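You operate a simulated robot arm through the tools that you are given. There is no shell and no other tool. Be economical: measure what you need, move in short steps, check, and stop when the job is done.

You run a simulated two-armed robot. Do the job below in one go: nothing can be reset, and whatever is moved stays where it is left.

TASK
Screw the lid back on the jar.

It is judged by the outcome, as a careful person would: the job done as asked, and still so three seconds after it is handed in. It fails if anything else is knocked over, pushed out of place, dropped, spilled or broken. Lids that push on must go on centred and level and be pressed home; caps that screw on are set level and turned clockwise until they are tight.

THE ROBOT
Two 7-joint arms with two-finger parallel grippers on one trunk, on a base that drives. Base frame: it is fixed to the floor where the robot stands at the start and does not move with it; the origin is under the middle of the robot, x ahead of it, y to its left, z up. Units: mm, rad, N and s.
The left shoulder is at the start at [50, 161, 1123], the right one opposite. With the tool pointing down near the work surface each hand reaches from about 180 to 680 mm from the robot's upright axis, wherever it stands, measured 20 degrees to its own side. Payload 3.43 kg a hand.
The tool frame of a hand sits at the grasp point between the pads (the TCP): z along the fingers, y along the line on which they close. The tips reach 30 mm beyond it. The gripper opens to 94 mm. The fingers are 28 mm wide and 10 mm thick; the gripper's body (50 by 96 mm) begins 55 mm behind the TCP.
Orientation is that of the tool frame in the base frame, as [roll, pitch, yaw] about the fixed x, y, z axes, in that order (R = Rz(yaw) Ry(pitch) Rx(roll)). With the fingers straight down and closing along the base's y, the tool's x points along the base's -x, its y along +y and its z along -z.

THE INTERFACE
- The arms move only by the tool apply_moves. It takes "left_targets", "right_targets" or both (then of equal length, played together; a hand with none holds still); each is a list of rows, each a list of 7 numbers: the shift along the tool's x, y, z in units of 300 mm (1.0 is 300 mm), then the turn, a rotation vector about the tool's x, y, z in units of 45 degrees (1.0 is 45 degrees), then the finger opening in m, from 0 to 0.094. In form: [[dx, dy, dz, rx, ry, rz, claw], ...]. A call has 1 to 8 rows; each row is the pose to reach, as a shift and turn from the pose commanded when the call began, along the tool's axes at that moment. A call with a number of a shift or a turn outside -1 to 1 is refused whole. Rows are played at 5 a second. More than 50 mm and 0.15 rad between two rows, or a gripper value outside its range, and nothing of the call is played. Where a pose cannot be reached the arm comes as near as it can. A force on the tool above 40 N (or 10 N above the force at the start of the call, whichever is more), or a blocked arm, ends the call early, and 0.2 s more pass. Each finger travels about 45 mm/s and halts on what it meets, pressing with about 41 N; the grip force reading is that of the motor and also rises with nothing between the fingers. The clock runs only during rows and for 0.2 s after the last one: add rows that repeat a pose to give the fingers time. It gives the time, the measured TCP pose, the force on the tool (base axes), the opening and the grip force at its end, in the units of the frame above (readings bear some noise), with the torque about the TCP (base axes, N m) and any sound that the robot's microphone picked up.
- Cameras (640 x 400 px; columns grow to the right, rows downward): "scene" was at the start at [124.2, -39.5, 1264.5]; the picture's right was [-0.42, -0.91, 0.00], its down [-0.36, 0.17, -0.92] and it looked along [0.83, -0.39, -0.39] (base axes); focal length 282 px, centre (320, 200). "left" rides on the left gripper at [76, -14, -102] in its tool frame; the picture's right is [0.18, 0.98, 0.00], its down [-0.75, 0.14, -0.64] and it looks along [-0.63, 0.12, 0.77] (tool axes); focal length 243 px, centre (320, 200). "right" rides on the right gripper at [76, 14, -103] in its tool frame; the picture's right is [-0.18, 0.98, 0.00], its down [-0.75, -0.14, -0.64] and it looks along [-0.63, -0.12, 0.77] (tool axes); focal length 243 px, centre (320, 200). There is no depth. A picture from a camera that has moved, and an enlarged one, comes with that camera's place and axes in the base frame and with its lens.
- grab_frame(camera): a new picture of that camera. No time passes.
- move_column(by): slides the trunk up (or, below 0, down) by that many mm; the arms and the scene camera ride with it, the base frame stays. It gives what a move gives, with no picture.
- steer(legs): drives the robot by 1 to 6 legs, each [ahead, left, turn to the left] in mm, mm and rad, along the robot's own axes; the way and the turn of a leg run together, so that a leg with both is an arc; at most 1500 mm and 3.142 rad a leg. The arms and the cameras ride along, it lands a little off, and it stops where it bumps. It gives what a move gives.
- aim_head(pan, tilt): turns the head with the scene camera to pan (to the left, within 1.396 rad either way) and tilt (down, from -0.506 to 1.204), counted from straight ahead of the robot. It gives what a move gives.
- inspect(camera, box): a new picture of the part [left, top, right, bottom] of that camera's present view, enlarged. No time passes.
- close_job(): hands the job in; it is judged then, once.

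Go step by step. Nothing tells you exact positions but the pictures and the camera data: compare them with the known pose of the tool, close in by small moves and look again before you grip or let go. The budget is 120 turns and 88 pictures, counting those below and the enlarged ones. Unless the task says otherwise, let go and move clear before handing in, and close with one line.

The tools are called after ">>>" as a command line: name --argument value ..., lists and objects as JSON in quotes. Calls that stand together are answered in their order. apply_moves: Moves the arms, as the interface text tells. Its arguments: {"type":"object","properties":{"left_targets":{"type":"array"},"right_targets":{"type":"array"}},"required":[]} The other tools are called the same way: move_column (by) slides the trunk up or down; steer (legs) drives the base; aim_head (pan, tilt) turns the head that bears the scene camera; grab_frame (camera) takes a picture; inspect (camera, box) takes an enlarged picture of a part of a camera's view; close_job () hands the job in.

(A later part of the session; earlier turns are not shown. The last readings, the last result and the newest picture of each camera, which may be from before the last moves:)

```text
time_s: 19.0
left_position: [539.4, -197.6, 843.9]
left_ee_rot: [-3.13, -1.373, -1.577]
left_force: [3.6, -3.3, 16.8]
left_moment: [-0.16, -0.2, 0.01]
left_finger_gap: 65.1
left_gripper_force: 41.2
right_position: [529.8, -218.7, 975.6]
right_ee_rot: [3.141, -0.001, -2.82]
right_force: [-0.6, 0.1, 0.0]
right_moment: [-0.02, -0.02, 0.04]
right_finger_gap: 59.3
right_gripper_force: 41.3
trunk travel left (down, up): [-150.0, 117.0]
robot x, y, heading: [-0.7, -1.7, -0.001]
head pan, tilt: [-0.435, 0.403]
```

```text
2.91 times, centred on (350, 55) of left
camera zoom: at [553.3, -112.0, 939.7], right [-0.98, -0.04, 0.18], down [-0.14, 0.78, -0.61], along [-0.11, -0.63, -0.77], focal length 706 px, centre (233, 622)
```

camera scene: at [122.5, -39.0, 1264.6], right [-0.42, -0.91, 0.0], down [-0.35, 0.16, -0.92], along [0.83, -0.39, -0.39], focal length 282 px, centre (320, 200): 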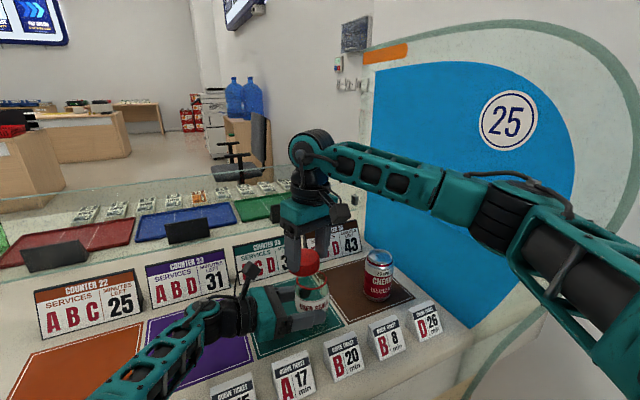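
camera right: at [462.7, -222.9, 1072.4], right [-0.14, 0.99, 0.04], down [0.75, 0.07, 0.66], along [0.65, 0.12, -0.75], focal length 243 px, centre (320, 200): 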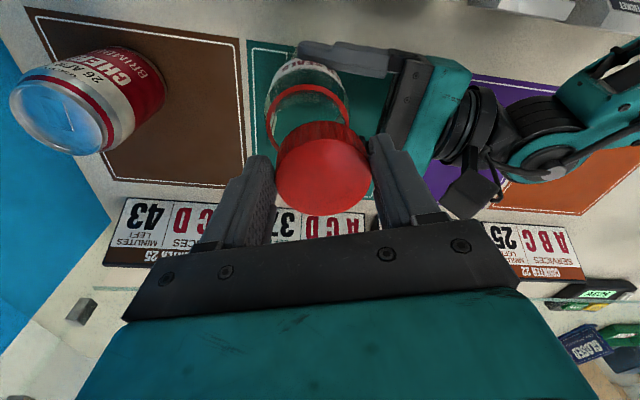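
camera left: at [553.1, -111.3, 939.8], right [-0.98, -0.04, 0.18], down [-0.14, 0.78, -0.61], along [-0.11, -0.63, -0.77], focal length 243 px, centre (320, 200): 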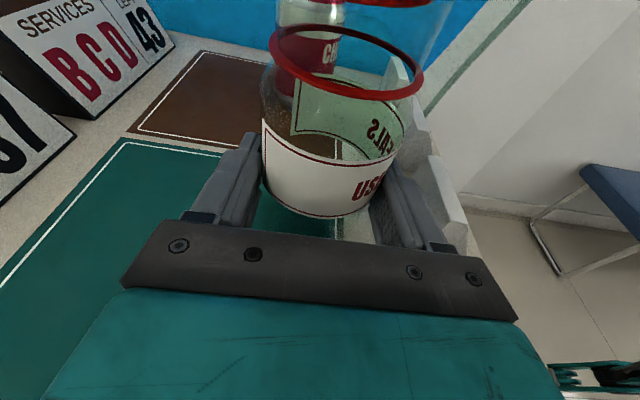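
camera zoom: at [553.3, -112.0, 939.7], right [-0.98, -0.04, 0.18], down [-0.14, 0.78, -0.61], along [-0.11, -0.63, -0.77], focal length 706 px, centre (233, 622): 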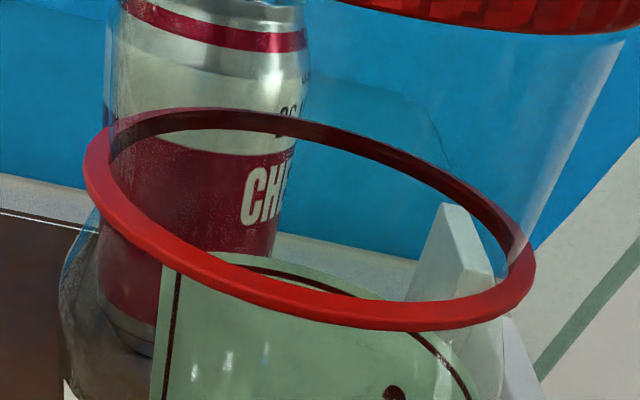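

Combining the three views, the lid is about 3 mm too far in +x. I'll shift it back and lower in small steps, watching the force.

>>> apply_moves --right_targets '[[0.0095, 0.003, 0, 0, 0, 0, 0.04], [0.0095, 0.003, 0.005, 0, 0, 0, 0.04], [0.0095, 0.003, 0.01, 0, 0, 0, 0.04], [0.0095, 0.003, 0.015, 0, 0, 0, 0.04]]'

>>> inspect --camera "left" --box '[240, 0, 460, 110]'

>>> inspect --camera "scene" --box '[288, 236, 352, 292]'

```text
time_s: 20.0
left_position: [538.6, -195.9, 845.3]
left_ee_rot: [-3.134, -1.374, -1.573]
left_force: [9.9, -10.9, 10.8]
left_moment: [-0.91, -0.08, 0.14]
left_finger_gap: 65.5
left_gripper_force: 40.9
right_position: [525.7, -216.8, 974.5]
right_ee_rot: [-3.141, 0.007, -2.819]
right_force: [-1.5, -0.6, 21.7]
right_moment: [0.42, -0.64, -0.02]
right_finger_gap: 59.4
right_gripper_force: 41.4
trunk travel left (down, up): [-150.0, 117.0]
robot x, y, heading: [-1.7, -1.0, -0.003]
head pan, tilt: [-0.435, 0.403]
```

```text
2.91 times, centred on (350, 55) of left
camera zoom: at [552.9, -111.9, 939.7], right [-0.98, -0.04, 0.18], down [-0.15, 0.78, -0.61], along [-0.11, -0.63, -0.77], focal length 706 px, centre (233, 622)
```

zoom: 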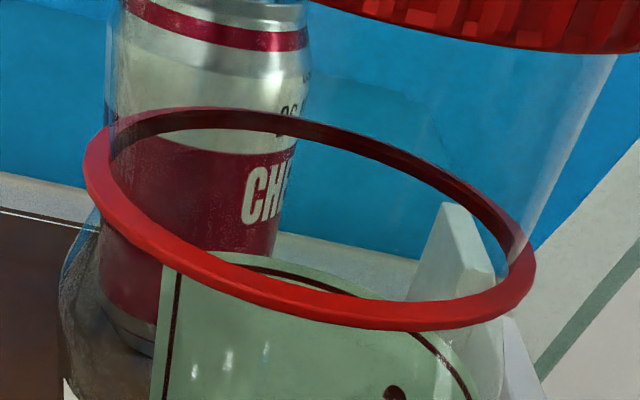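

```text
7.14 times, centred on (320, 264) of scene
camera zoom: at [122.2, -39.7, 1265.0], right [-0.42, -0.91, 0.0], down [-0.35, 0.17, -0.92], along [0.84, -0.39, -0.39], focal length 2012 px, centre (320, -257)
```

zoom: 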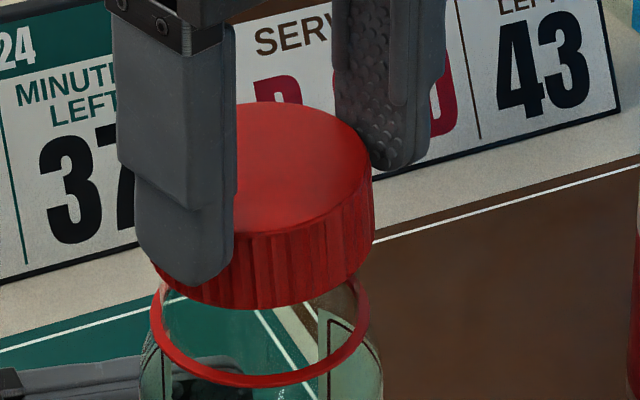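

The contact moment shows the neck edge under the skirt on the +x/+y side, so the lid must go about 2 mm that way. I'll lift slightly, shift and lower again.

>>> apply_moves --right_targets '[[0, 0, -0.02, 0, 0, 0, 0.04], [-0.0076, 0.0017, -0.02, 0, 0, 0, 0.04], [-0.0076, 0.0017, -0.01, 0, 0, 0, 0.04], [-0.0076, 0.0017, -0.003, 0, 0, 0, 0.04], [-0.0076, 0.0017, 0.003, 0, 0, 0, 0.04]]'

```text
time_s: 21.2
left_position: [538.7, -196.6, 844.2]
left_ee_rot: [-3.131, -1.374, -1.579]
left_force: [-0.5, 0.4, 19.0]
left_moment: [0.18, 0.04, 0.01]
left_finger_gap: 64.9
left_gripper_force: 41.7
right_position: [529.0, -215.6, 968.0]
right_ee_rot: [3.141, -0.002, -2.82]
right_force: [0.0, 0.2, 0.2]
right_moment: [0.02, 0.02, -0.02]
right_finger_gap: 59.3
right_gripper_force: 40.6
trunk travel left (down, up): [-150.0, 117.0]
robot x, y, heading: [2.5, -2.4, -0.004]
head pan, tilt: [-0.435, 0.403]
```

At z=968 there is no force, so the lid has slipped over the neck. I'll lower on in small steps until it meets the thread.

>>> apply_moves --right_targets '[[0, 0, 0.005, 0, 0, 0, 0.04], [0, 0, 0.01, 0, 0, 0, 0.04], [0, 0, 0.015, 0, 0, 0, 0.04], [0, 0, 0.02, 0, 0, 0, 0.04]]'

```text
time_s: 22.2
left_position: [538.7, -196.3, 844.4]
left_ee_rot: [-3.132, -1.374, -1.576]
left_force: [-2.5, 1.0, 19.4]
left_moment: [0.27, 0.18, 0.04]
left_finger_gap: 65.1
left_gripper_force: 40.5
right_position: [525.7, -217.2, 962.7]
right_ee_rot: [-3.141, 0.0, -2.821]
right_force: [-0.6, -0.8, -0.3]
right_moment: [0.03, -0.01, 0.0]
right_finger_gap: 59.2
right_gripper_force: 40.9
trunk travel left (down, up): [-150.0, 117.0]
robot x, y, heading: [0.5, -2.3, 0.003]
head pan, tilt: [-0.435, 0.403]
```

Still free at 962.7. I'll check visually that the lid encloses the neck.

>>> inspect --camera "left" --box '[240, 0, 460, 110]'

>>> inspect --camera "scene" --box '[288, 236, 352, 292]'

```text
2.91 times, centred on (350, 55) of left
camera zoom: at [552.8, -111.4, 939.5], right [-0.98, -0.04, 0.18], down [-0.14, 0.78, -0.61], along [-0.11, -0.63, -0.77], focal length 706 px, centre (233, 622)
```

zoom: 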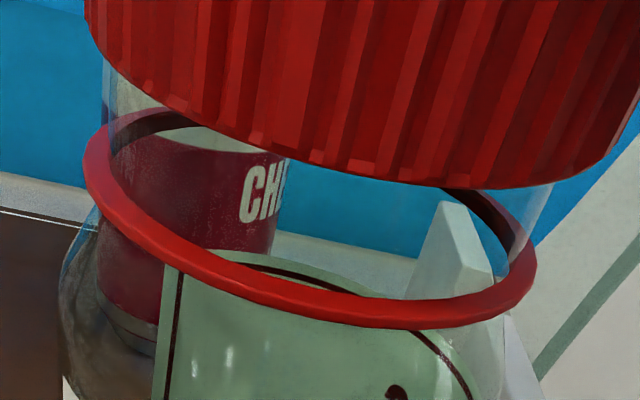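

```text
7.14 times, centred on (320, 264) of scene
camera zoom: at [122.4, -39.0, 1264.8], right [-0.42, -0.91, 0.0], down [-0.35, 0.16, -0.92], along [0.83, -0.39, -0.39], focal length 2012 px, centre (320, -257)
```

zoom: 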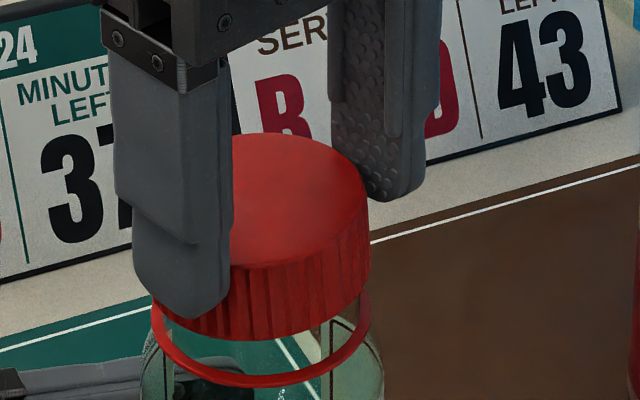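

The lid encloses the neck and is level and centred. I'll lower it further until there's contact.

>>> apply_moves --right_targets '[[0, 0, 0.005, 0, 0, 0, 0.04], [0, 0, 0.01, 0, 0, 0, 0.04], [0, 0, 0.015, 0, 0, 0, 0.04], [0, 0, 0.02, 0, 0, 0, 0.04]]'

```text
time_s: 23.2
left_position: [538.6, -196.4, 844.1]
left_ee_rot: [-3.133, -1.373, -1.576]
left_force: [-1.9, 2.0, 17.2]
left_moment: [0.02, 0.13, 0.05]
left_finger_gap: 65.2
left_gripper_force: 41.0
right_position: [527.4, -216.2, 958.4]
right_ee_rot: [-3.141, 0.0, -2.821]
right_force: [-0.6, -1.6, 2.1]
right_moment: [-0.06, -0.02, -0.02]
right_finger_gap: 59.3
right_gripper_force: 41.2
trunk travel left (down, up): [-150.0, 117.0]
robot x, y, heading: [3.3, -0.4, 0.002]
head pan, tilt: [-0.435, 0.403]
```

>>> apply_moves --right_targets '[[0, 0, 0.004, 0, 0, 0, 0.04], [0, 0, 0.008, 0, 0, 0, 0.04], [0, 0, 0.008, 0, 0, 0, 0.04]]'

>>> inspect --camera "left" --box '[240, 0, 460, 110]'

```text
time_s: 24.0
left_position: [538.3, -196.3, 843.6]
left_ee_rot: [-3.138, -1.373, -1.568]
left_force: [-2.4, 4.3, 17.4]
left_moment: [-0.57, 0.52, 0.02]
left_finger_gap: 65.2
left_gripper_force: 40.5
right_position: [527.1, -216.1, 955.0]
right_ee_rot: [-3.14, 0.002, -2.821]
right_force: [1.9, -2.5, 2.7]
right_moment: [0.51, -0.67, -0.04]
right_finger_gap: 59.6
right_gripper_force: 40.9
trunk travel left (down, up): [-150.0, 117.0]
robot x, y, heading: [-1.6, 1.7, -0.001]
head pan, tilt: [-0.435, 0.403]
```

```text
2.91 times, centred on (350, 55) of left
camera zoom: at [552.9, -111.1, 939.3], right [-0.98, -0.04, 0.18], down [-0.15, 0.78, -0.61], along [-0.11, -0.63, -0.77], focal length 706 px, centre (233, 622)
```

zoom: 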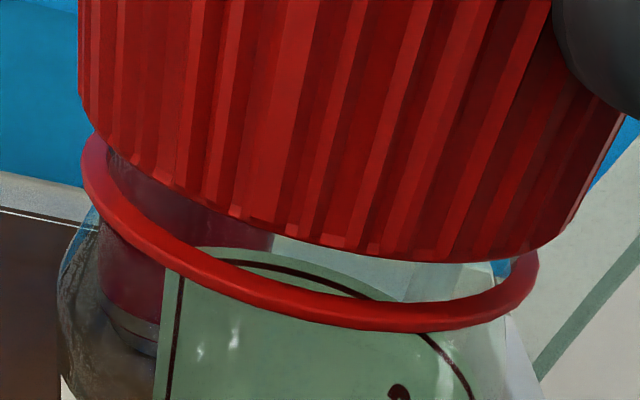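

The lid is on the neck about 6 mm above the ring, meeting the thread. I'll release, recentre on it with a deeper grip, and wind the wrist counter-clockwise for turning range.

>>> apply_moves --right_targets '[[0, 0, 0, 0, 0, 0, 0.07], [0, 0, 0, 0, 0, 0, 0.094], [0, 0, 0, 0, 0, 0, 0.094], [-0.017, 0, 0, 0, 0, 0, 0.094], [-0.035, 0, 0.015, 0, 0, 0, 0.094], [-0.035, 0, 0.033, 0, 0, 0, 0.094]]'

>>> grab_frame --camera "right"

>>> inspect --camera "scene" --box '[270, 220, 366, 300]'

```text
time_s: 25.4
left_position: [538.5, -197.0, 844.7]
left_ee_rot: [-3.131, -1.373, -1.575]
left_force: [-3.7, 3.1, 16.7]
left_moment: [0.33, 0.2, 0.02]
left_finger_gap: 65.1
left_gripper_force: 40.8
right_position: [538.0, -213.2, 944.8]
right_ee_rot: [-3.141, 0.001, -2.822]
right_force: [0.7, 0.8, 0.2]
right_moment: [-0.04, 0.03, 0.01]
right_finger_gap: 94.0
right_gripper_force: 0.1
trunk travel left (down, up): [-150.0, 117.0]
robot x, y, heading: [-1.6, 3.8, 0.0]
head pan, tilt: [-0.435, 0.403]
```

```text
42 pictures are left
camera right: at [461.5, -222.4, 1047.5], right [-0.14, 0.99, 0.0], down [0.76, 0.1, 0.64], along [0.64, 0.09, -0.77], focal length 243 px, centre (320, 200)
```

right: 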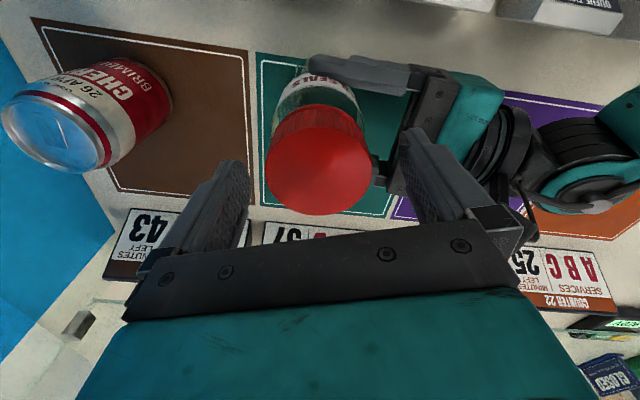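

```text
5.00 times, centred on (318, 260) of scene
camera zoom: at [122.5, -39.1, 1264.8], right [-0.42, -0.91, 0.0], down [-0.35, 0.16, -0.92], along [0.83, -0.39, -0.39], focal length 1408 px, centre (330, -100)
```

zoom: 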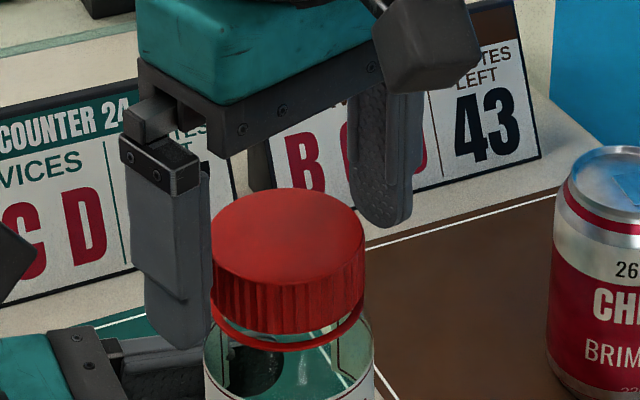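

The lid rests on the neck. I'll zoom in to check that it is level.

>>> inspect --camera "scene" --box '[304, 254, 352, 292]'

>>> inspect --camera "left" --box '[240, 0, 460, 110]'

```text
10.53 times, centred on (328, 273) of scene
camera zoom: at [122.5, -39.1, 1264.8], right [-0.42, -0.91, 0.0], down [-0.35, 0.16, -0.92], along [0.83, -0.39, -0.39], focal length 2965 px, centre (236, -568)
```

zoom: 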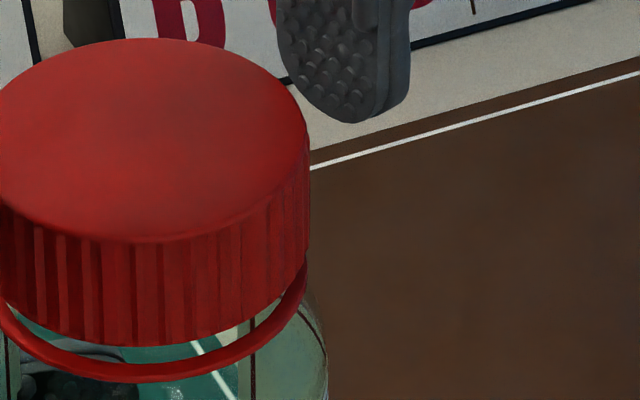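

```text
2.91 times, centred on (350, 55) of left
camera zoom: at [552.8, -111.5, 939.3], right [-0.98, -0.04, 0.18], down [-0.14, 0.78, -0.61], along [-0.11, -0.63, -0.77], focal length 706 px, centre (233, 622)
```

zoom: 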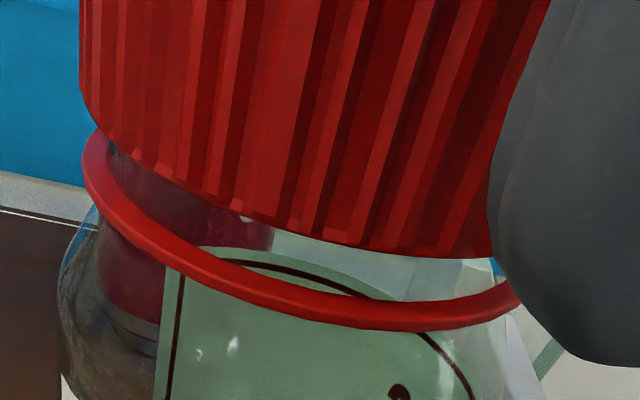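

The lid is level and resting on the thread. I'll wind the open right hand counter-clockwise to find its limit.

>>> apply_moves --right_targets '[[0, 0, 0, 0, 0, -0.17, 0.094], [0, 0, 0, 0, 0, -0.34, 0.094], [0, 0, 0, 0, 0, -0.51, 0.094], [0, 0, 0, 0, 0, -0.68, 0.094], [0, 0, 0, 0, 0, -0.85, 0.094], [0, 0, 0, 0, 0, -0.98, 0.094]]'

```text
time_s: 26.8
left_position: [538.7, -192.6, 840.4]
left_ee_rot: [3.136, -1.367, -1.556]
left_force: [-1.2, 1.9, 2.6]
left_moment: [0.09, 0.05, 0.08]
left_finger_gap: 64.8
left_gripper_force: 40.8
right_position: [468.8, -159.8, 1039.2]
right_ee_rot: [3.114, 0.004, -2.267]
right_force: [-1.9, 0.8, 0.9]
right_moment: [-0.05, -0.08, 0.08]
right_finger_gap: 94.0
right_gripper_force: 0.0
right hand out of reach, approached as far as the arm can: row 3, 4, 5, 6
trunk travel left (down, up): [-150.0, 117.0]
robot x, y, heading: [3.8, 0.6, 0.002]
head pan, tilt: [-0.435, 0.403]
```

The unreachable rows moved the right hand well away. I'll check that nothing was disturbed.

>>> grab_frame --camera "scene"

>>> grab_frame --camera "left"

```text
38 pictures are left
camera scene: at [121.0, -36.9, 1264.7], right [-0.42, -0.91, 0.0], down [-0.35, 0.16, -0.92], along [0.84, -0.39, -0.39], focal length 282 px, centre (320, 200)
```

scene: 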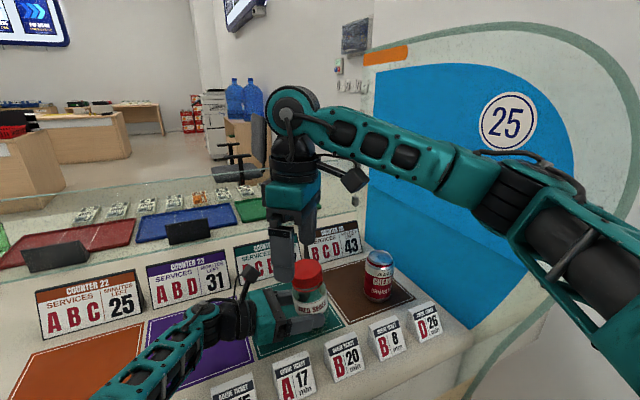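

```text
37 pictures are left
camera left: at [551.8, -108.3, 935.3], right [-0.98, -0.05, 0.18], down [-0.15, 0.78, -0.61], along [-0.11, -0.62, -0.77], focal length 243 px, centre (320, 200)
```

left: 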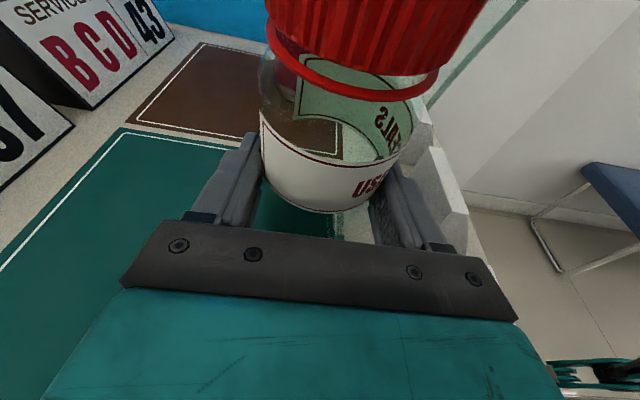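

The jar still stands gripped with the lid in place, and the right wrist's counter-clockwise limit is near yaw −2.6. I'll bring the hand back above the lid at yaw ≈ −2.66, level.

>>> apply_moves --right_targets '[[0, 0, 0, 0.02, 0, 0.18, 0.094], [0, 0, 0, 0.035, 0, 0.36, 0.094], [-0.003, -0.075, 0.03, 0.035, 0.006, 0.5, 0.094], [-0.006, -0.15, 0.06, 0.035, 0.006, 0.5, 0.094], [-0.01, -0.225, 0.09, 0.035, 0.006, 0.5, 0.094], [-0.013, -0.292, 0.117, 0.035, 0.006, 0.5, 0.094], [-0.013, -0.292, 0.117, 0.035, 0.006, 0.5, 0.094]]'

>>> inspect --camera "scene" --box '[276, 240, 356, 340]'

>>> inspect --camera "right" --box '[160, 0, 480, 200]'

```text
time_s: 28.4
left_position: [541.0, -195.8, 842.5]
left_ee_rot: [3.141, -1.37, -1.566]
left_force: [1.1, 0.1, -2.7]
left_moment: [0.06, -0.01, 0.01]
left_finger_gap: 65.2
left_gripper_force: 40.6
right_position: [540.1, -214.6, 999.7]
right_ee_rot: [3.138, -0.008, -2.659]
right_force: [0.5, -0.5, -0.4]
right_moment: [0.0, -0.04, 0.0]
right_finger_gap: 94.1
right_gripper_force: 0.1
trunk travel left (down, up): [-150.0, 117.0]
robot x, y, heading: [-2.1, -3.2, -0.0]
head pan, tilt: [-0.435, 0.403]
```

```text
4.00 times, centred on (316, 290) of scene
camera zoom: at [124.4, -39.8, 1264.5], right [-0.42, -0.91, 0.0], down [-0.36, 0.17, -0.92], along [0.83, -0.39, -0.39], focal length 1127 px, centre (336, -160)
```

zoom: 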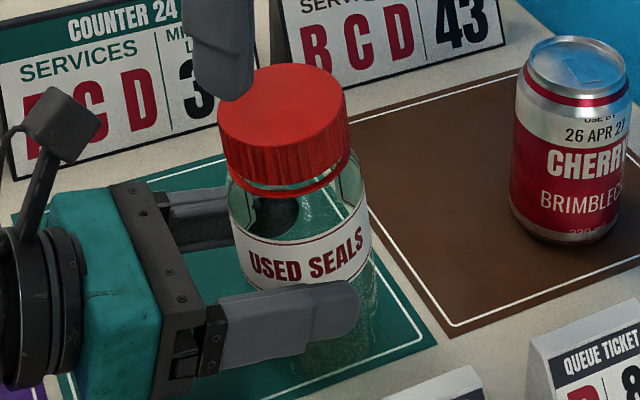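

```text
2.00 times, centred on (320, 100) of right
camera zoom: at [468.0, -236.5, 1102.4], right [-0.29, 0.96, 0.0], down [0.74, 0.22, 0.64], along [0.61, 0.19, -0.77], focal length 485 px, centre (320, 400)
```

zoom: 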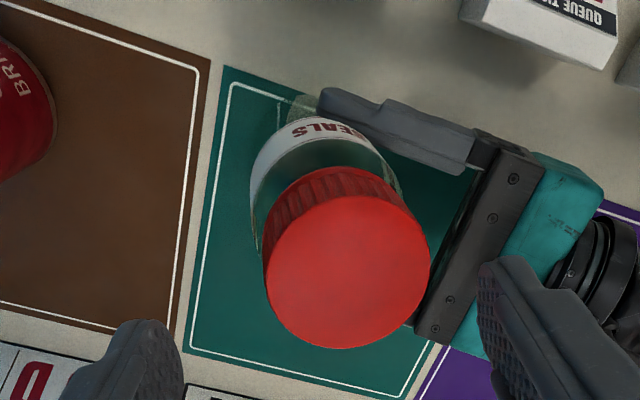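

The jar has been tilted about 8–9° in the left hand's grip, leaning toward +y. I'll rotate the left hand back about the jar's bottom edge to set it upright.

>>> apply_moves --left_targets '[[0, 0, 0.009, 0, -0.047, 0, 0.055], [0, 0, 0.017, 0, -0.094, 0, 0.055], [0, 0, 0.026, 0, -0.141, 0, 0.055], [0, 0, 0.034, 0, -0.188, 0, 0.055], [0, 0, 0.034, 0, -0.188, 0, 0.055]]'

>>> inspect --camera "scene" --box '[276, 240, 356, 340]'

```text
time_s: 29.6
left_position: [539.8, -206.6, 840.6]
left_ee_rot: [3.141, -1.224, -1.564]
left_force: [-0.3, 0.0, -3.2]
left_moment: [0.09, -0.03, 0.04]
left_finger_gap: 65.2
left_gripper_force: 40.6
right_position: [541.4, -214.6, 1000.7]
right_ee_rot: [3.139, -0.005, -2.662]
right_force: [0.2, 0.4, 0.5]
right_moment: [-0.02, 0.01, -0.02]
right_finger_gap: 94.1
right_gripper_force: 0.1
trunk travel left (down, up): [-150.0, 117.0]
robot x, y, heading: [3.1, -2.6, -0.001]
head pan, tilt: [-0.435, 0.403]
```

```text
4.00 times, centred on (316, 290) of scene
camera zoom: at [124.5, -39.8, 1264.4], right [-0.42, -0.91, 0.0], down [-0.36, 0.17, -0.92], along [0.83, -0.39, -0.39], focal length 1127 px, centre (336, -160)
```

zoom: 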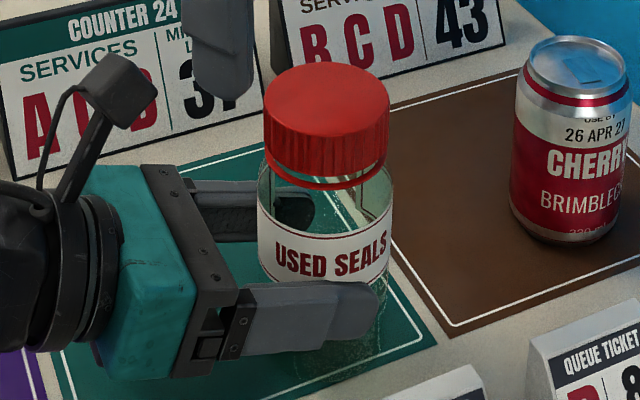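

The jar is upright again. A −3 N reading suggests it hangs slightly above the counter, so I'll lower it gently until it stands.

>>> apply_moves --left_targets '[[-0.0031, 0, 0.0011, 0, 0, 0, 0.055], [-0.0063, 0, 0.0023, 0, 0, 0, 0.055], [-0.0063, 0, 0.0023, 0, 0, 0, 0.055]]'

```text
time_s: 30.4
left_position: [539.7, -207.4, 840.6]
left_ee_rot: [-3.139, -1.225, -1.569]
left_force: [-0.6, 1.3, 4.2]
left_moment: [-0.14, 0.04, -0.05]
left_finger_gap: 64.8
left_gripper_force: 40.5
right_position: [539.7, -214.0, 1000.5]
right_ee_rot: [3.137, -0.006, -2.661]
right_force: [1.4, 0.3, -0.2]
right_moment: [0.01, -0.01, -0.03]
right_finger_gap: 94.1
right_gripper_force: 0.0
trunk travel left (down, up): [-150.0, 117.0]
robot x, y, heading: [-1.7, 0.7, 0.003]
head pan, tilt: [-0.435, 0.403]
```

The jar now stands on the counter with its axis near y≈−227. I'll centre the right hand above it and check.

>>> apply_moves --right_targets '[[0.0197, -0.038, 0.0, 0.005, -0.008, 0, 0.094], [0.0197, -0.038, 0.08, 0.005, -0.008, 0, 0.094], [0.0197, -0.038, 0.08, 0.005, -0.008, 0, 0.094]]'

>>> grab_frame --camera "right"

>>> inspect --camera "scene" --box '[276, 220, 372, 300]'

```text
time_s: 31.2
left_position: [540.6, -207.1, 841.0]
left_ee_rot: [-3.139, -1.226, -1.568]
left_force: [1.8, -0.2, 7.4]
left_moment: [-0.4, -0.07, 0.04]
left_finger_gap: 64.9
left_gripper_force: 40.8
right_position: [539.6, -228.0, 976.8]
right_ee_rot: [3.141, 0.002, -2.662]
right_force: [-0.4, -0.1, -0.1]
right_moment: [-0.01, -0.02, -0.04]
right_finger_gap: 93.9
right_gripper_force: 0.0
trunk travel left (down, up): [-150.0, 117.0]
robot x, y, heading: [0.7, 0.7, -0.001]
head pan, tilt: [-0.435, 0.403]
```

```text
33 pictures are left
camera right: at [465.8, -249.4, 1079.3], right [-0.29, 0.96, 0.0], down [0.73, 0.22, 0.64], along [0.62, 0.19, -0.77], focal length 243 px, centre (320, 200)
```

right: 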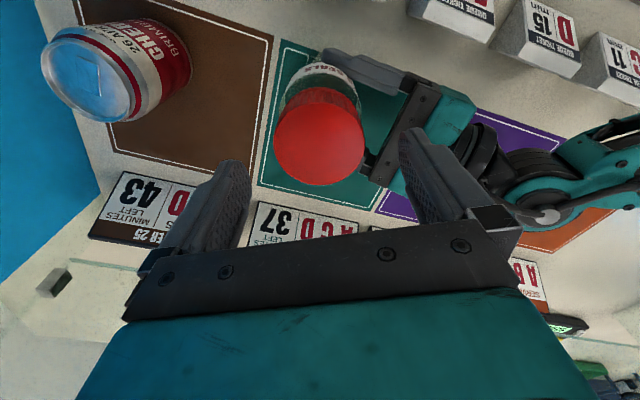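

```text
5.00 times, centred on (324, 260) of scene
camera zoom: at [123.7, -39.5, 1264.6], right [-0.42, -0.91, 0.0], down [-0.35, 0.16, -0.92], along [0.83, -0.39, -0.39], focal length 1408 px, centre (300, -100)
```

zoom: 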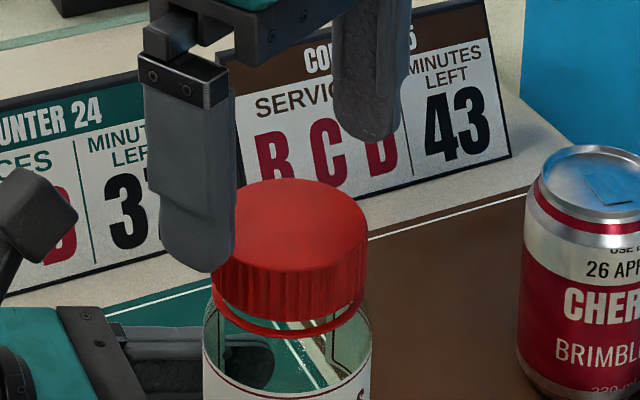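

The lid is centred under the hand to within about 2 mm. I'll descend, grip, and check.

>>> apply_moves --right_targets '[[0.004, 0, 0.05, 0, 0, 0, 0.094], [0.004, 0, 0.1, 0, 0, 0, 0.094], [0.004, 0, 0.106, 0, 0, 0, 0.075], [0.004, 0, 0.106, 0, 0, 0, 0.066], [0.004, 0, 0.106, 0, 0, 0, 0.06], [0.004, 0, 0.106, 0, 0, 0, 0.05], [0.004, 0, 0.106, 0, 0, 0, 0.04], [0.004, 0, 0.106, 0, 0, 0, 0.04]]'

>>> inspect --camera "scene" --box '[276, 220, 372, 300]'

```text
time_s: 33.0
left_position: [538.9, -206.8, 840.0]
left_ee_rot: [-3.137, -1.225, -1.57]
left_force: [-1.2, 3.4, 14.5]
left_moment: [-1.38, -0.6, 0.07]
left_finger_gap: 64.9
left_gripper_force: 41.4
right_position: [539.2, -228.3, 945.2]
right_ee_rot: [-3.141, 0.001, -2.664]
right_force: [5.3, -6.7, -2.3]
right_moment: [-0.22, -0.17, 0.0]
right_finger_gap: 58.7
right_gripper_force: 41.5
trunk travel left (down, up): [-150.0, 117.0]
robot x, y, heading: [-0.9, 4.1, 0.001]
head pan, tilt: [-0.435, 0.403]
```

```text
5.00 times, centred on (324, 260) of scene
camera zoom: at [123.5, -39.5, 1264.6], right [-0.42, -0.91, 0.0], down [-0.35, 0.16, -0.92], along [0.83, -0.39, -0.39], focal length 1408 px, centre (300, -100)
```

zoom: 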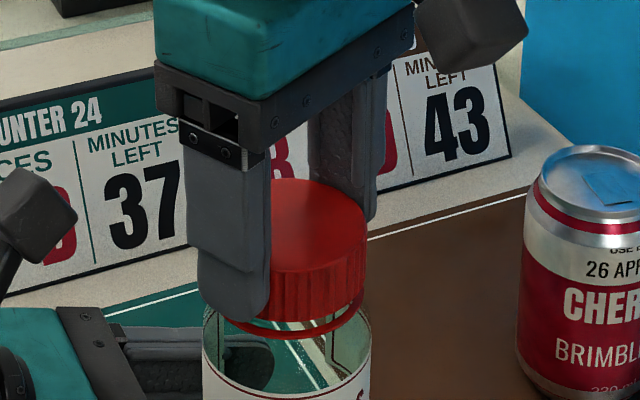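

Gripped (58.7 mm). I'll relieve the sideways force by 1 mm and start turning clockwise.

>>> apply_moves --right_targets '[[0, -0.0035, 0, 0, 0, 0.0, 0.04], [0, -0.0035, 0.0005, 0, 0, 0.17, 0.04], [0, -0.0035, 0.001, 0, 0, 0.34, 0.04], [0, -0.0035, 0.0015, 0, 0, 0.51, 0.04], [0, -0.0035, 0.002, 0, 0, 0.68, 0.04], [0, -0.0035, 0.0025, 0, 0, 0.85, 0.04], [0, -0.0035, 0.003, 0, 0, 1.0, 0.04]]'

```text
time_s: 34.6
left_position: [538.2, -206.9, 839.9]
left_ee_rot: [-3.137, -1.225, -1.569]
left_force: [4.0, -3.0, 15.0]
left_moment: [-0.39, -0.28, 0.0]
left_finger_gap: 64.7
left_gripper_force: 41.5
right_position: [538.1, -227.4, 945.3]
right_ee_rot: [3.14, 0.002, 2.836]
right_force: [-5.6, 6.5, -6.0]
right_moment: [0.63, 1.1, 0.02]
right_finger_gap: 58.9
right_gripper_force: 40.7
trunk travel left (down, up): [-150.0, 117.0]
robot x, y, heading: [1.3, -2.1, 0.003]
head pan, tilt: [-0.435, 0.403]
```

It turns with low torque and the thread is pulling down (−6 N). I'll follow it down and recentre while turning further.

>>> apply_moves --right_targets '[[0.0028, 0.0018, 0.003, 0, 0, 0.0, 0.04], [0.0028, 0.0018, 0.0035, 0, 0, 0.17, 0.04], [0.0028, 0.0018, 0.004, 0, 0, 0.34, 0.04], [0.0028, 0.0018, 0.0045, 0, 0, 0.51, 0.04], [0.0028, 0.0018, 0.005, 0, 0, 0.68, 0.04], [0.0028, 0.0018, 0.0055, 0, 0, 0.85, 0.04], [0.0028, 0.0018, 0.006, 0, 0, 1.0, 0.04]]'

>>> inspect --camera "scene" --box '[260, 220, 372, 310]'

```text
time_s: 36.2
left_position: [539.5, -206.7, 840.1]
left_ee_rot: [-3.134, -1.225, -1.573]
left_force: [6.1, -11.1, 13.6]
left_moment: [0.2, -0.68, 0.21]
left_finger_gap: 64.8
left_gripper_force: 41.0
right_position: [538.7, -226.2, 943.1]
right_ee_rot: [3.139, -0.003, 2.05]
right_force: [0.3, 14.0, 0.6]
right_moment: [0.74, 0.54, 0.05]
right_finger_gap: 58.6
right_gripper_force: 41.1
trunk travel left (down, up): [-150.0, 117.0]
robot x, y, heading: [-2.0, 2.1, 0.001]
head pan, tilt: [-0.435, 0.403]
```

```text
4.44 times, centred on (316, 265) of scene
camera zoom: at [123.6, -39.0, 1264.6], right [-0.42, -0.91, 0.0], down [-0.35, 0.16, -0.92], along [0.83, -0.39, -0.39], focal length 1252 px, centre (338, -89)
```

zoom: 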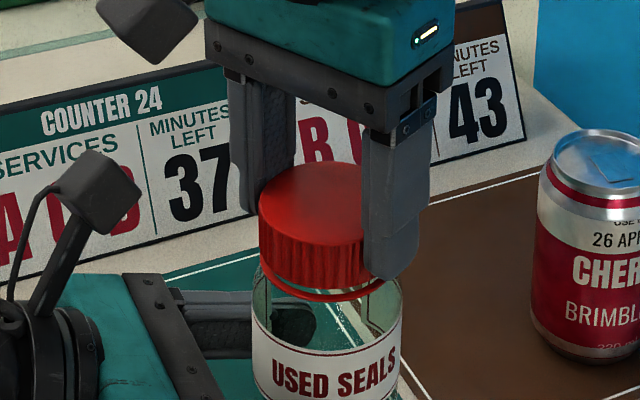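

It's level and threading down smoothly. Now I release, wind back 90° in two calls and regrip.

>>> apply_moves --right_targets '[[0.0044, 0.0023, 0, 0, 0, 0, 0.04], [0.0044, 0.0023, 0, 0, 0, 0, 0.06], [0.0044, 0.0023, 0, 0, 0, 0, 0.085], [0.0044, 0.0023, 0, 0, 0, -0.18, 0.085], [0.0044, 0.0023, 0, 0, 0, -0.36, 0.085], [0.0044, 0.0023, 0, 0, 0, -0.54, 0.085], [0.0044, 0.0023, 0, 0, 0, -0.72, 0.085], [0.0044, 0.0023, 0, 0, 0, -0.9, 0.085]]'

>>> apply_moves --right_targets '[[0, 0, 0, 0, 0, -0.18, 0.085], [0, 0, 0, 0, 0, -0.36, 0.085], [0, 0, 0, 0, 0, -0.54, 0.085], [0, 0, 0, 0, 0, -0.72, 0.085], [0, 0, 0, 0, 0, -0.9, 0.085], [0, 0, 0, 0, 0, -1.0, 0.085]]'

>>> grab_frame --camera "right"

>>> inspect --camera "scene" --box '[276, 240, 356, 340]'

```text
time_s: 38.0
left_position: [540.6, -207.0, 839.1]
left_ee_rot: [-3.14, -1.225, -1.57]
left_force: [0.1, -1.4, 14.4]
left_moment: [-0.74, 0.05, 0.05]
left_finger_gap: 64.8
left_gripper_force: 41.9
right_position: [536.9, -226.3, 942.9]
right_ee_rot: [-3.141, 0.001, 2.761]
right_force: [1.1, 0.5, 0.5]
right_moment: [0.01, -0.01, 0.0]
right_finger_gap: 85.1
right_gripper_force: 0.1
trunk travel left (down, up): [-150.0, 117.0]
robot x, y, heading: [4.8, 1.1, -0.003]
head pan, tilt: [-0.435, 0.403]
```

```text
time_s: 39.4
left_position: [539.8, -207.3, 839.5]
left_ee_rot: [-3.139, -1.226, -1.57]
left_force: [-1.0, -0.4, 13.0]
left_moment: [-0.64, 0.1, -0.03]
left_finger_gap: 64.9
left_gripper_force: 41.1
right_position: [537.8, -225.3, 943.6]
right_ee_rot: [-3.14, 0.001, -2.735]
right_force: [0.1, -0.4, -1.1]
right_moment: [0.01, 0.0, 0.04]
right_finger_gap: 85.1
right_gripper_force: 0.1
trunk travel left (down, up): [-150.0, 117.0]
robot x, y, heading: [-2.0, -3.5, -0.003]
head pan, tilt: [-0.435, 0.403]
```

```text
29 pictures are left
camera right: at [462.7, -242.6, 1045.5], right [-0.22, 0.98, 0.0], down [0.75, 0.17, 0.64], along [0.63, 0.14, -0.77], focal length 243 px, centre (320, 200)
```

right: 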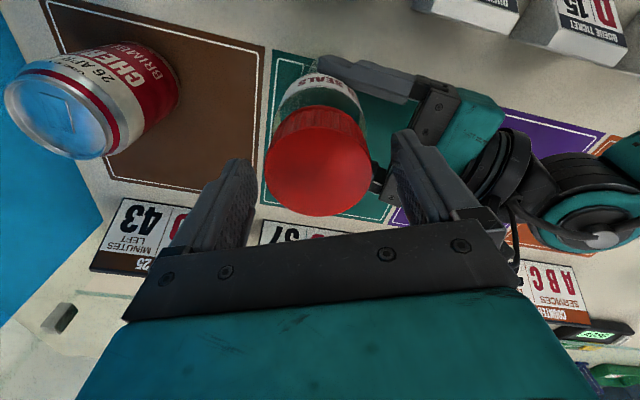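

```text
4.00 times, centred on (316, 290) of scene
camera zoom: at [123.0, -39.2, 1264.7], right [-0.42, -0.91, 0.0], down [-0.35, 0.16, -0.92], along [0.83, -0.39, -0.39], focal length 1127 px, centre (336, -160)
```

zoom: 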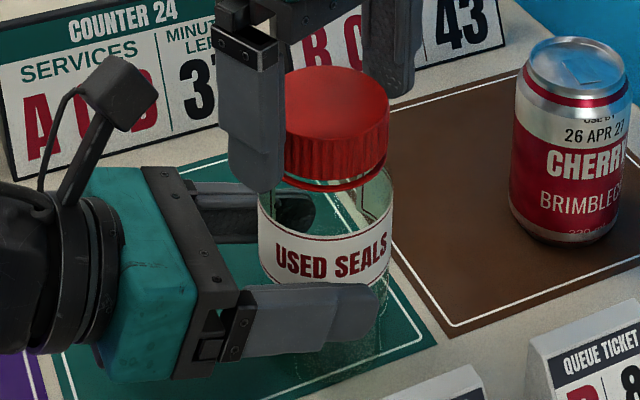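

I'll measure the lid's centring more precisely before regripping.

>>> inspect --camera "right" --box '[240, 90, 400, 230]'

```text
2.86 times, centred on (320, 160) of right
camera zoom: at [462.7, -242.6, 1045.5], right [-0.22, 0.98, 0.0], down [0.75, 0.17, 0.64], along [0.63, 0.14, -0.77], focal length 693 px, centre (320, 314)
```

zoom: 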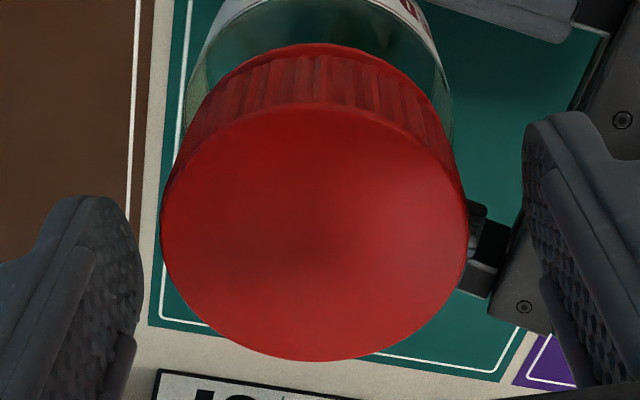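

The lid is about 1.5 mm toward tool +x. I'll correct that, grip and turn clockwise.

>>> apply_moves --right_targets '[[0.005, -0.002, 0.002, 0, 0, 0, 0.075], [0.005, -0.002, 0.002, 0, 0, 0, 0.064], [0.005, -0.002, 0.002, 0, 0, 0, 0.055], [0.005, -0.002, 0.002, 0, 0, 0, 0.04], [0.005, -0.002, 0.002, 0, 0, 0, 0.04]]'

>>> apply_moves --right_targets '[[0, 0, 0.001, 0, 0, 0.17, 0.04], [0, 0, 0.002, 0, 0, 0.34, 0.04], [0, 0, 0.003, 0, 0, 0.51, 0.04], [0, 0, 0.004, 0, 0, 0.68, 0.04], [0, 0, 0.005, 0, 0, 0.85, 0.04], [0, 0, 0.006, 0, 0, 1.0, 0.04]]'

```text
time_s: 40.6
left_position: [540.2, -206.3, 840.6]
left_ee_rot: [-3.136, -1.226, -1.572]
left_force: [-3.7, 2.7, 13.2]
left_moment: [-1.02, -0.22, -0.08]
left_finger_gap: 64.9
left_gripper_force: 40.9
right_position: [537.7, -228.4, 943.0]
right_ee_rot: [-3.14, 0.001, -2.74]
right_force: [2.7, -2.9, 0.1]
right_moment: [0.09, 0.0, 0.02]
right_finger_gap: 59.0
right_gripper_force: 41.1
trunk travel left (down, up): [-150.0, 117.0]
robot x, y, heading: [-2.0, 2.6, 0.002]
head pan, tilt: [-0.435, 0.403]
```

```text
time_s: 42.0
left_position: [539.6, -207.1, 839.3]
left_ee_rot: [-3.138, -1.225, -1.566]
left_force: [3.9, -6.9, 5.8]
left_moment: [-0.39, -0.29, 0.01]
left_finger_gap: 64.7
left_gripper_force: 40.7
right_position: [537.6, -226.4, 942.4]
right_ee_rot: [3.139, 0.001, 2.759]
right_force: [-3.7, 6.6, 13.0]
right_moment: [0.39, 0.83, 0.03]
right_finger_gap: 59.2
right_gripper_force: 40.9
trunk travel left (down, up): [-150.0, 117.0]
robot x, y, heading: [0.5, 5.7, -0.003]
head pan, tilt: [-0.435, 0.403]
```

Lowered slightly too fast (+13 N), so I'll turn the next 40° with no further lowering.

>>> apply_moves --right_targets '[[0, 0, 0, 0, 0, 0.17, 0.04], [0, 0, 0, 0, 0, 0.34, 0.04], [0, 0, 0, 0, 0, 0.51, 0.04], [0, 0, 0.0, 0, 0, 0.68, 0.04], [0, 0, 0.0, 0, 0, 0.85, 0.04], [0, 0, 0.0, 0, 0, 0.92, 0.04]]'

>>> inspect --camera "scene" --box '[276, 240, 356, 340]'

```text
time_s: 43.4
left_position: [539.3, -207.8, 839.2]
left_ee_rot: [-3.136, -1.224, -1.573]
left_force: [7.8, -18.8, 0.4]
left_moment: [1.02, -0.43, 0.3]
left_finger_gap: 65.0
left_gripper_force: 41.2
right_position: [537.7, -225.3, 942.7]
right_ee_rot: [3.137, -0.004, 2.036]
right_force: [-0.4, 21.9, 20.2]
right_moment: [0.81, 0.09, 0.01]
right_finger_gap: 59.1
right_gripper_force: 41.3
trunk travel left (down, up): [-150.0, 117.0]
robot x, y, heading: [2.1, -0.7, -0.001]
head pan, tilt: [-0.435, 0.403]
```

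```text
4.00 times, centred on (316, 290) of scene
camera zoom: at [123.1, -38.7, 1264.7], right [-0.42, -0.91, 0.0], down [-0.35, 0.16, -0.92], along [0.83, -0.39, -0.39], focal length 1127 px, centre (336, -160)
```

zoom: 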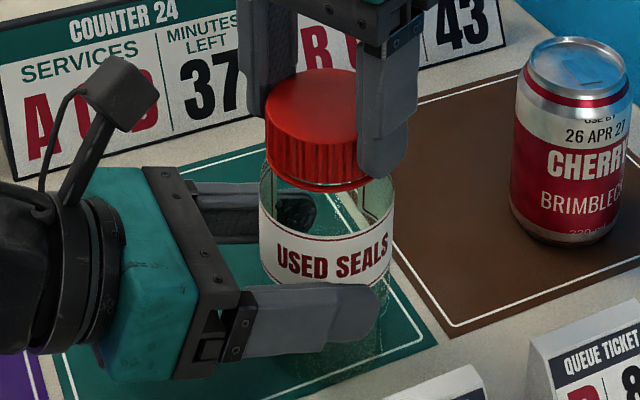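

The sideways force growing with rotation tells me the lid's axis sits at about −4 mm along tool x; the axis is near (540, −228). I'll release, wind back and recentre there.

>>> apply_moves --right_targets '[[0.0074, 0.0037, -0.001, 0, 0, 0, 0.04], [0.0074, 0.0037, -0.001, 0, 0, 0, 0.06], [0.0074, 0.0037, -0.001, 0, 0, 0, 0.085], [0.0074, 0.0037, -0.001, 0, 0, 0, 0.085], [-0.006, 0.004, -0.001, 0, 0, -0.18, 0.085], [-0.01, 0.004, -0.001, 0, 0, -0.36, 0.085], [-0.01, 0.004, -0.001, 0, 0, -0.54, 0.085], [-0.01, 0.004, -0.001, 0, 0, -0.72, 0.085]]'

>>> apply_moves --right_targets '[[0, 0, 0, 0, 0, -0.18, 0.085], [0, 0, 0, 0, 0, -0.36, 0.085], [0, 0, 0, 0, 0, -0.54, 0.085], [0, 0, 0, 0, 0, -0.72, 0.085], [0, 0, 0, 0, 0, -0.9, 0.085], [0, 0, 0, 0, 0, -1.0, 0.085]]'

>>> inspect --camera "right" --box '[240, 90, 400, 230]'

>>> inspect --camera "scene" --box '[304, 250, 352, 290]'

```text
time_s: 45.2
left_position: [538.9, -207.2, 839.7]
left_ee_rot: [-3.138, -1.224, -1.569]
left_force: [-4.2, 1.0, 8.9]
left_moment: [-0.44, 0.28, -0.21]
left_finger_gap: 65.3
left_gripper_force: 40.7
right_position: [537.6, -229.9, 939.9]
right_ee_rot: [3.141, 0.002, 2.605]
right_force: [0.5, -0.2, -0.1]
right_moment: [0.02, 0.02, 0.0]
right_finger_gap: 85.0
right_gripper_force: 0.0
trunk travel left (down, up): [-150.0, 117.0]
robot x, y, heading: [-1.5, -1.4, -0.002]
head pan, tilt: [-0.435, 0.403]
```

```text
time_s: 46.6
left_position: [540.3, -206.9, 839.9]
left_ee_rot: [-3.139, -1.225, -1.568]
left_force: [-3.0, -0.5, 10.0]
left_moment: [-0.43, 0.19, -0.12]
left_finger_gap: 65.0
left_gripper_force: 40.7
right_position: [541.0, -228.7, 942.1]
right_ee_rot: [-3.141, 0.001, -2.893]
right_force: [-0.5, -0.3, -0.7]
right_moment: [0.01, 0.01, 0.0]
right_finger_gap: 84.8
right_gripper_force: 0.0
trunk travel left (down, up): [-150.0, 117.0]
robot x, y, heading: [-1.9, -2.2, 0.001]
head pan, tilt: [-0.435, 0.403]
```

```text
2.86 times, centred on (320, 160) of right
camera zoom: at [462.8, -233.7, 1043.1], right [-0.06, 1.0, 0.0], down [0.76, 0.05, 0.64], along [0.64, 0.04, -0.77], focal length 693 px, centre (320, 314)
```

zoom: 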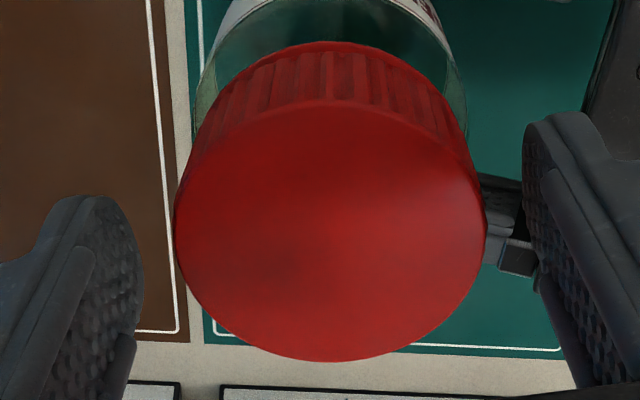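

```text
10.00 times, centred on (328, 270) of scene
camera zoom: at [123.2, -39.4, 1264.6], right [-0.42, -0.91, 0.0], down [-0.35, 0.16, -0.92], along [0.83, -0.39, -0.39], focal length 2816 px, centre (240, -500)
```

zoom: 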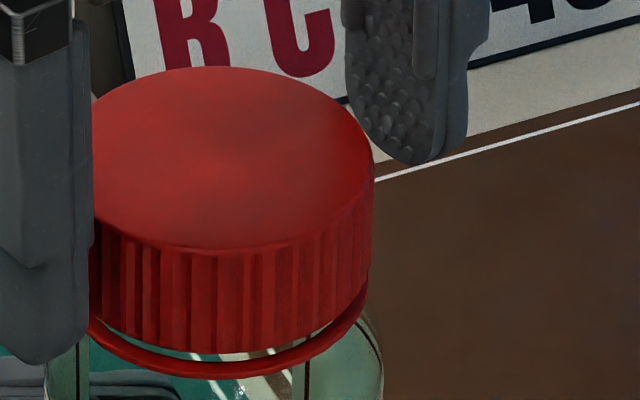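

The gap to the ring has halved, from 5.3 to about 2.6 mm in half a turn, and the lid is level. I'll wind a little further back, grip, and turn again.

>>> apply_moves --right_targets '[[0, 0, 0, 0, 0, -0.14, 0.085], [0, 0, 0, 0, 0, -0.28, 0.075], [0, 0, 0, 0, 0, -0.28, 0.064], [0, 0, 0, 0, 0, -0.28, 0.055], [0, 0, 0, 0, 0, -0.28, 0.04], [0, 0, 0, 0, 0, -0.28, 0.04]]'

>>> apply_moves --right_targets '[[0, 0, 0.0005, 0, 0, 0.17, 0.04], [0, 0, 0.001, 0, 0, 0.34, 0.04], [0, 0, 0.0015, 0, 0, 0.51, 0.04], [0, 0, 0.0018, 0, 0, 0.68, 0.04], [0, 0, 0.002, 0, 0, 0.85, 0.04], [0, 0, 0.0022, 0, 0, 1.0, 0.04]]'

```text
time_s: 48.0
left_position: [539.1, -206.5, 839.6]
left_ee_rot: [-3.139, -1.224, -1.567]
left_force: [3.0, -7.9, 8.4]
left_moment: [0.32, 0.56, -0.01]
left_finger_gap: 65.1
left_gripper_force: 41.0
right_position: [538.4, -227.3, 942.1]
right_ee_rot: [3.14, 0.002, -2.674]
right_force: [-5.6, 10.8, -0.4]
right_moment: [0.36, 0.18, 0.02]
right_finger_gap: 58.9
right_gripper_force: 40.7
trunk travel left (down, up): [-150.0, 117.0]
robot x, y, heading: [2.7, -1.1, 0.003]
head pan, tilt: [-0.435, 0.403]
```

```text
time_s: 49.4
left_position: [539.3, -206.7, 839.3]
left_ee_rot: [-3.135, -1.226, -1.572]
left_force: [9.3, -15.0, 5.0]
left_moment: [0.58, -0.22, 0.19]
left_finger_gap: 65.0
left_gripper_force: 41.4
right_position: [540.2, -228.3, 940.8]
right_ee_rot: [3.138, -0.003, 2.819]
right_force: [-8.1, 15.8, 5.2]
right_moment: [0.72, 0.92, 0.02]
right_finger_gap: 59.1
right_gripper_force: 41.1
trunk travel left (down, up): [-150.0, 117.0]
robot x, y, heading: [0.2, 0.5, 0.002]
head pan, tilt: [-0.435, 0.403]
```

Good. I'll relieve the lateral force by about 1.5 mm and go on turning.

>>> apply_moves --right_targets '[[0.0037, 0.0037, 0, 0, 0, 0, 0.04], [0.0037, 0.0037, 0.0005, 0, 0, 0.17, 0.04], [0.0037, 0.0037, 0.001, 0, 0, 0.34, 0.04], [0.0037, 0.0037, 0.0013, 0, 0, 0.51, 0.04], [0.0037, 0.0037, 0.0016, 0, 0, 0.68, 0.04], [0.0037, 0.0037, 0.0018, 0, 0, 0.85, 0.04], [0.0037, 0.0037, 0.002, 0, 0, 0.98, 0.04]]'

>>> inspect --camera "scene" --box '[300, 245, 356, 290]'

```text
time_s: 51.0
left_position: [539.9, -206.4, 839.9]
left_ee_rot: [-3.138, -1.225, -1.572]
left_force: [3.9, -10.9, 7.9]
left_moment: [0.13, -1.05, 0.09]
left_finger_gap: 65.0
left_gripper_force: 41.0
right_position: [538.1, -227.3, 940.0]
right_ee_rot: [3.139, -0.001, 2.049]
right_force: [3.1, 11.6, 6.5]
right_moment: [0.69, 0.45, 0.05]
right_finger_gap: 59.2
right_gripper_force: 41.0
trunk travel left (down, up): [-150.0, 117.0]
robot x, y, heading: [0.4, -5.3, -0.0]
head pan, tilt: [-0.435, 0.403]
```

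```text
8.89 times, centred on (328, 268) of scene
camera zoom: at [123.6, -39.1, 1264.6], right [-0.42, -0.91, 0.0], down [-0.35, 0.16, -0.92], along [0.83, -0.39, -0.39], focal length 2504 px, centre (249, -400)
```

zoom: 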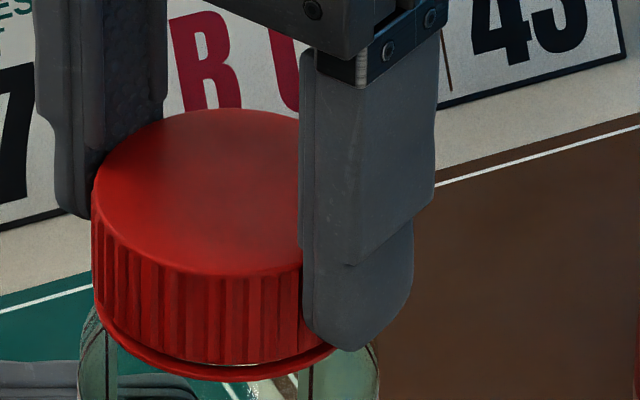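

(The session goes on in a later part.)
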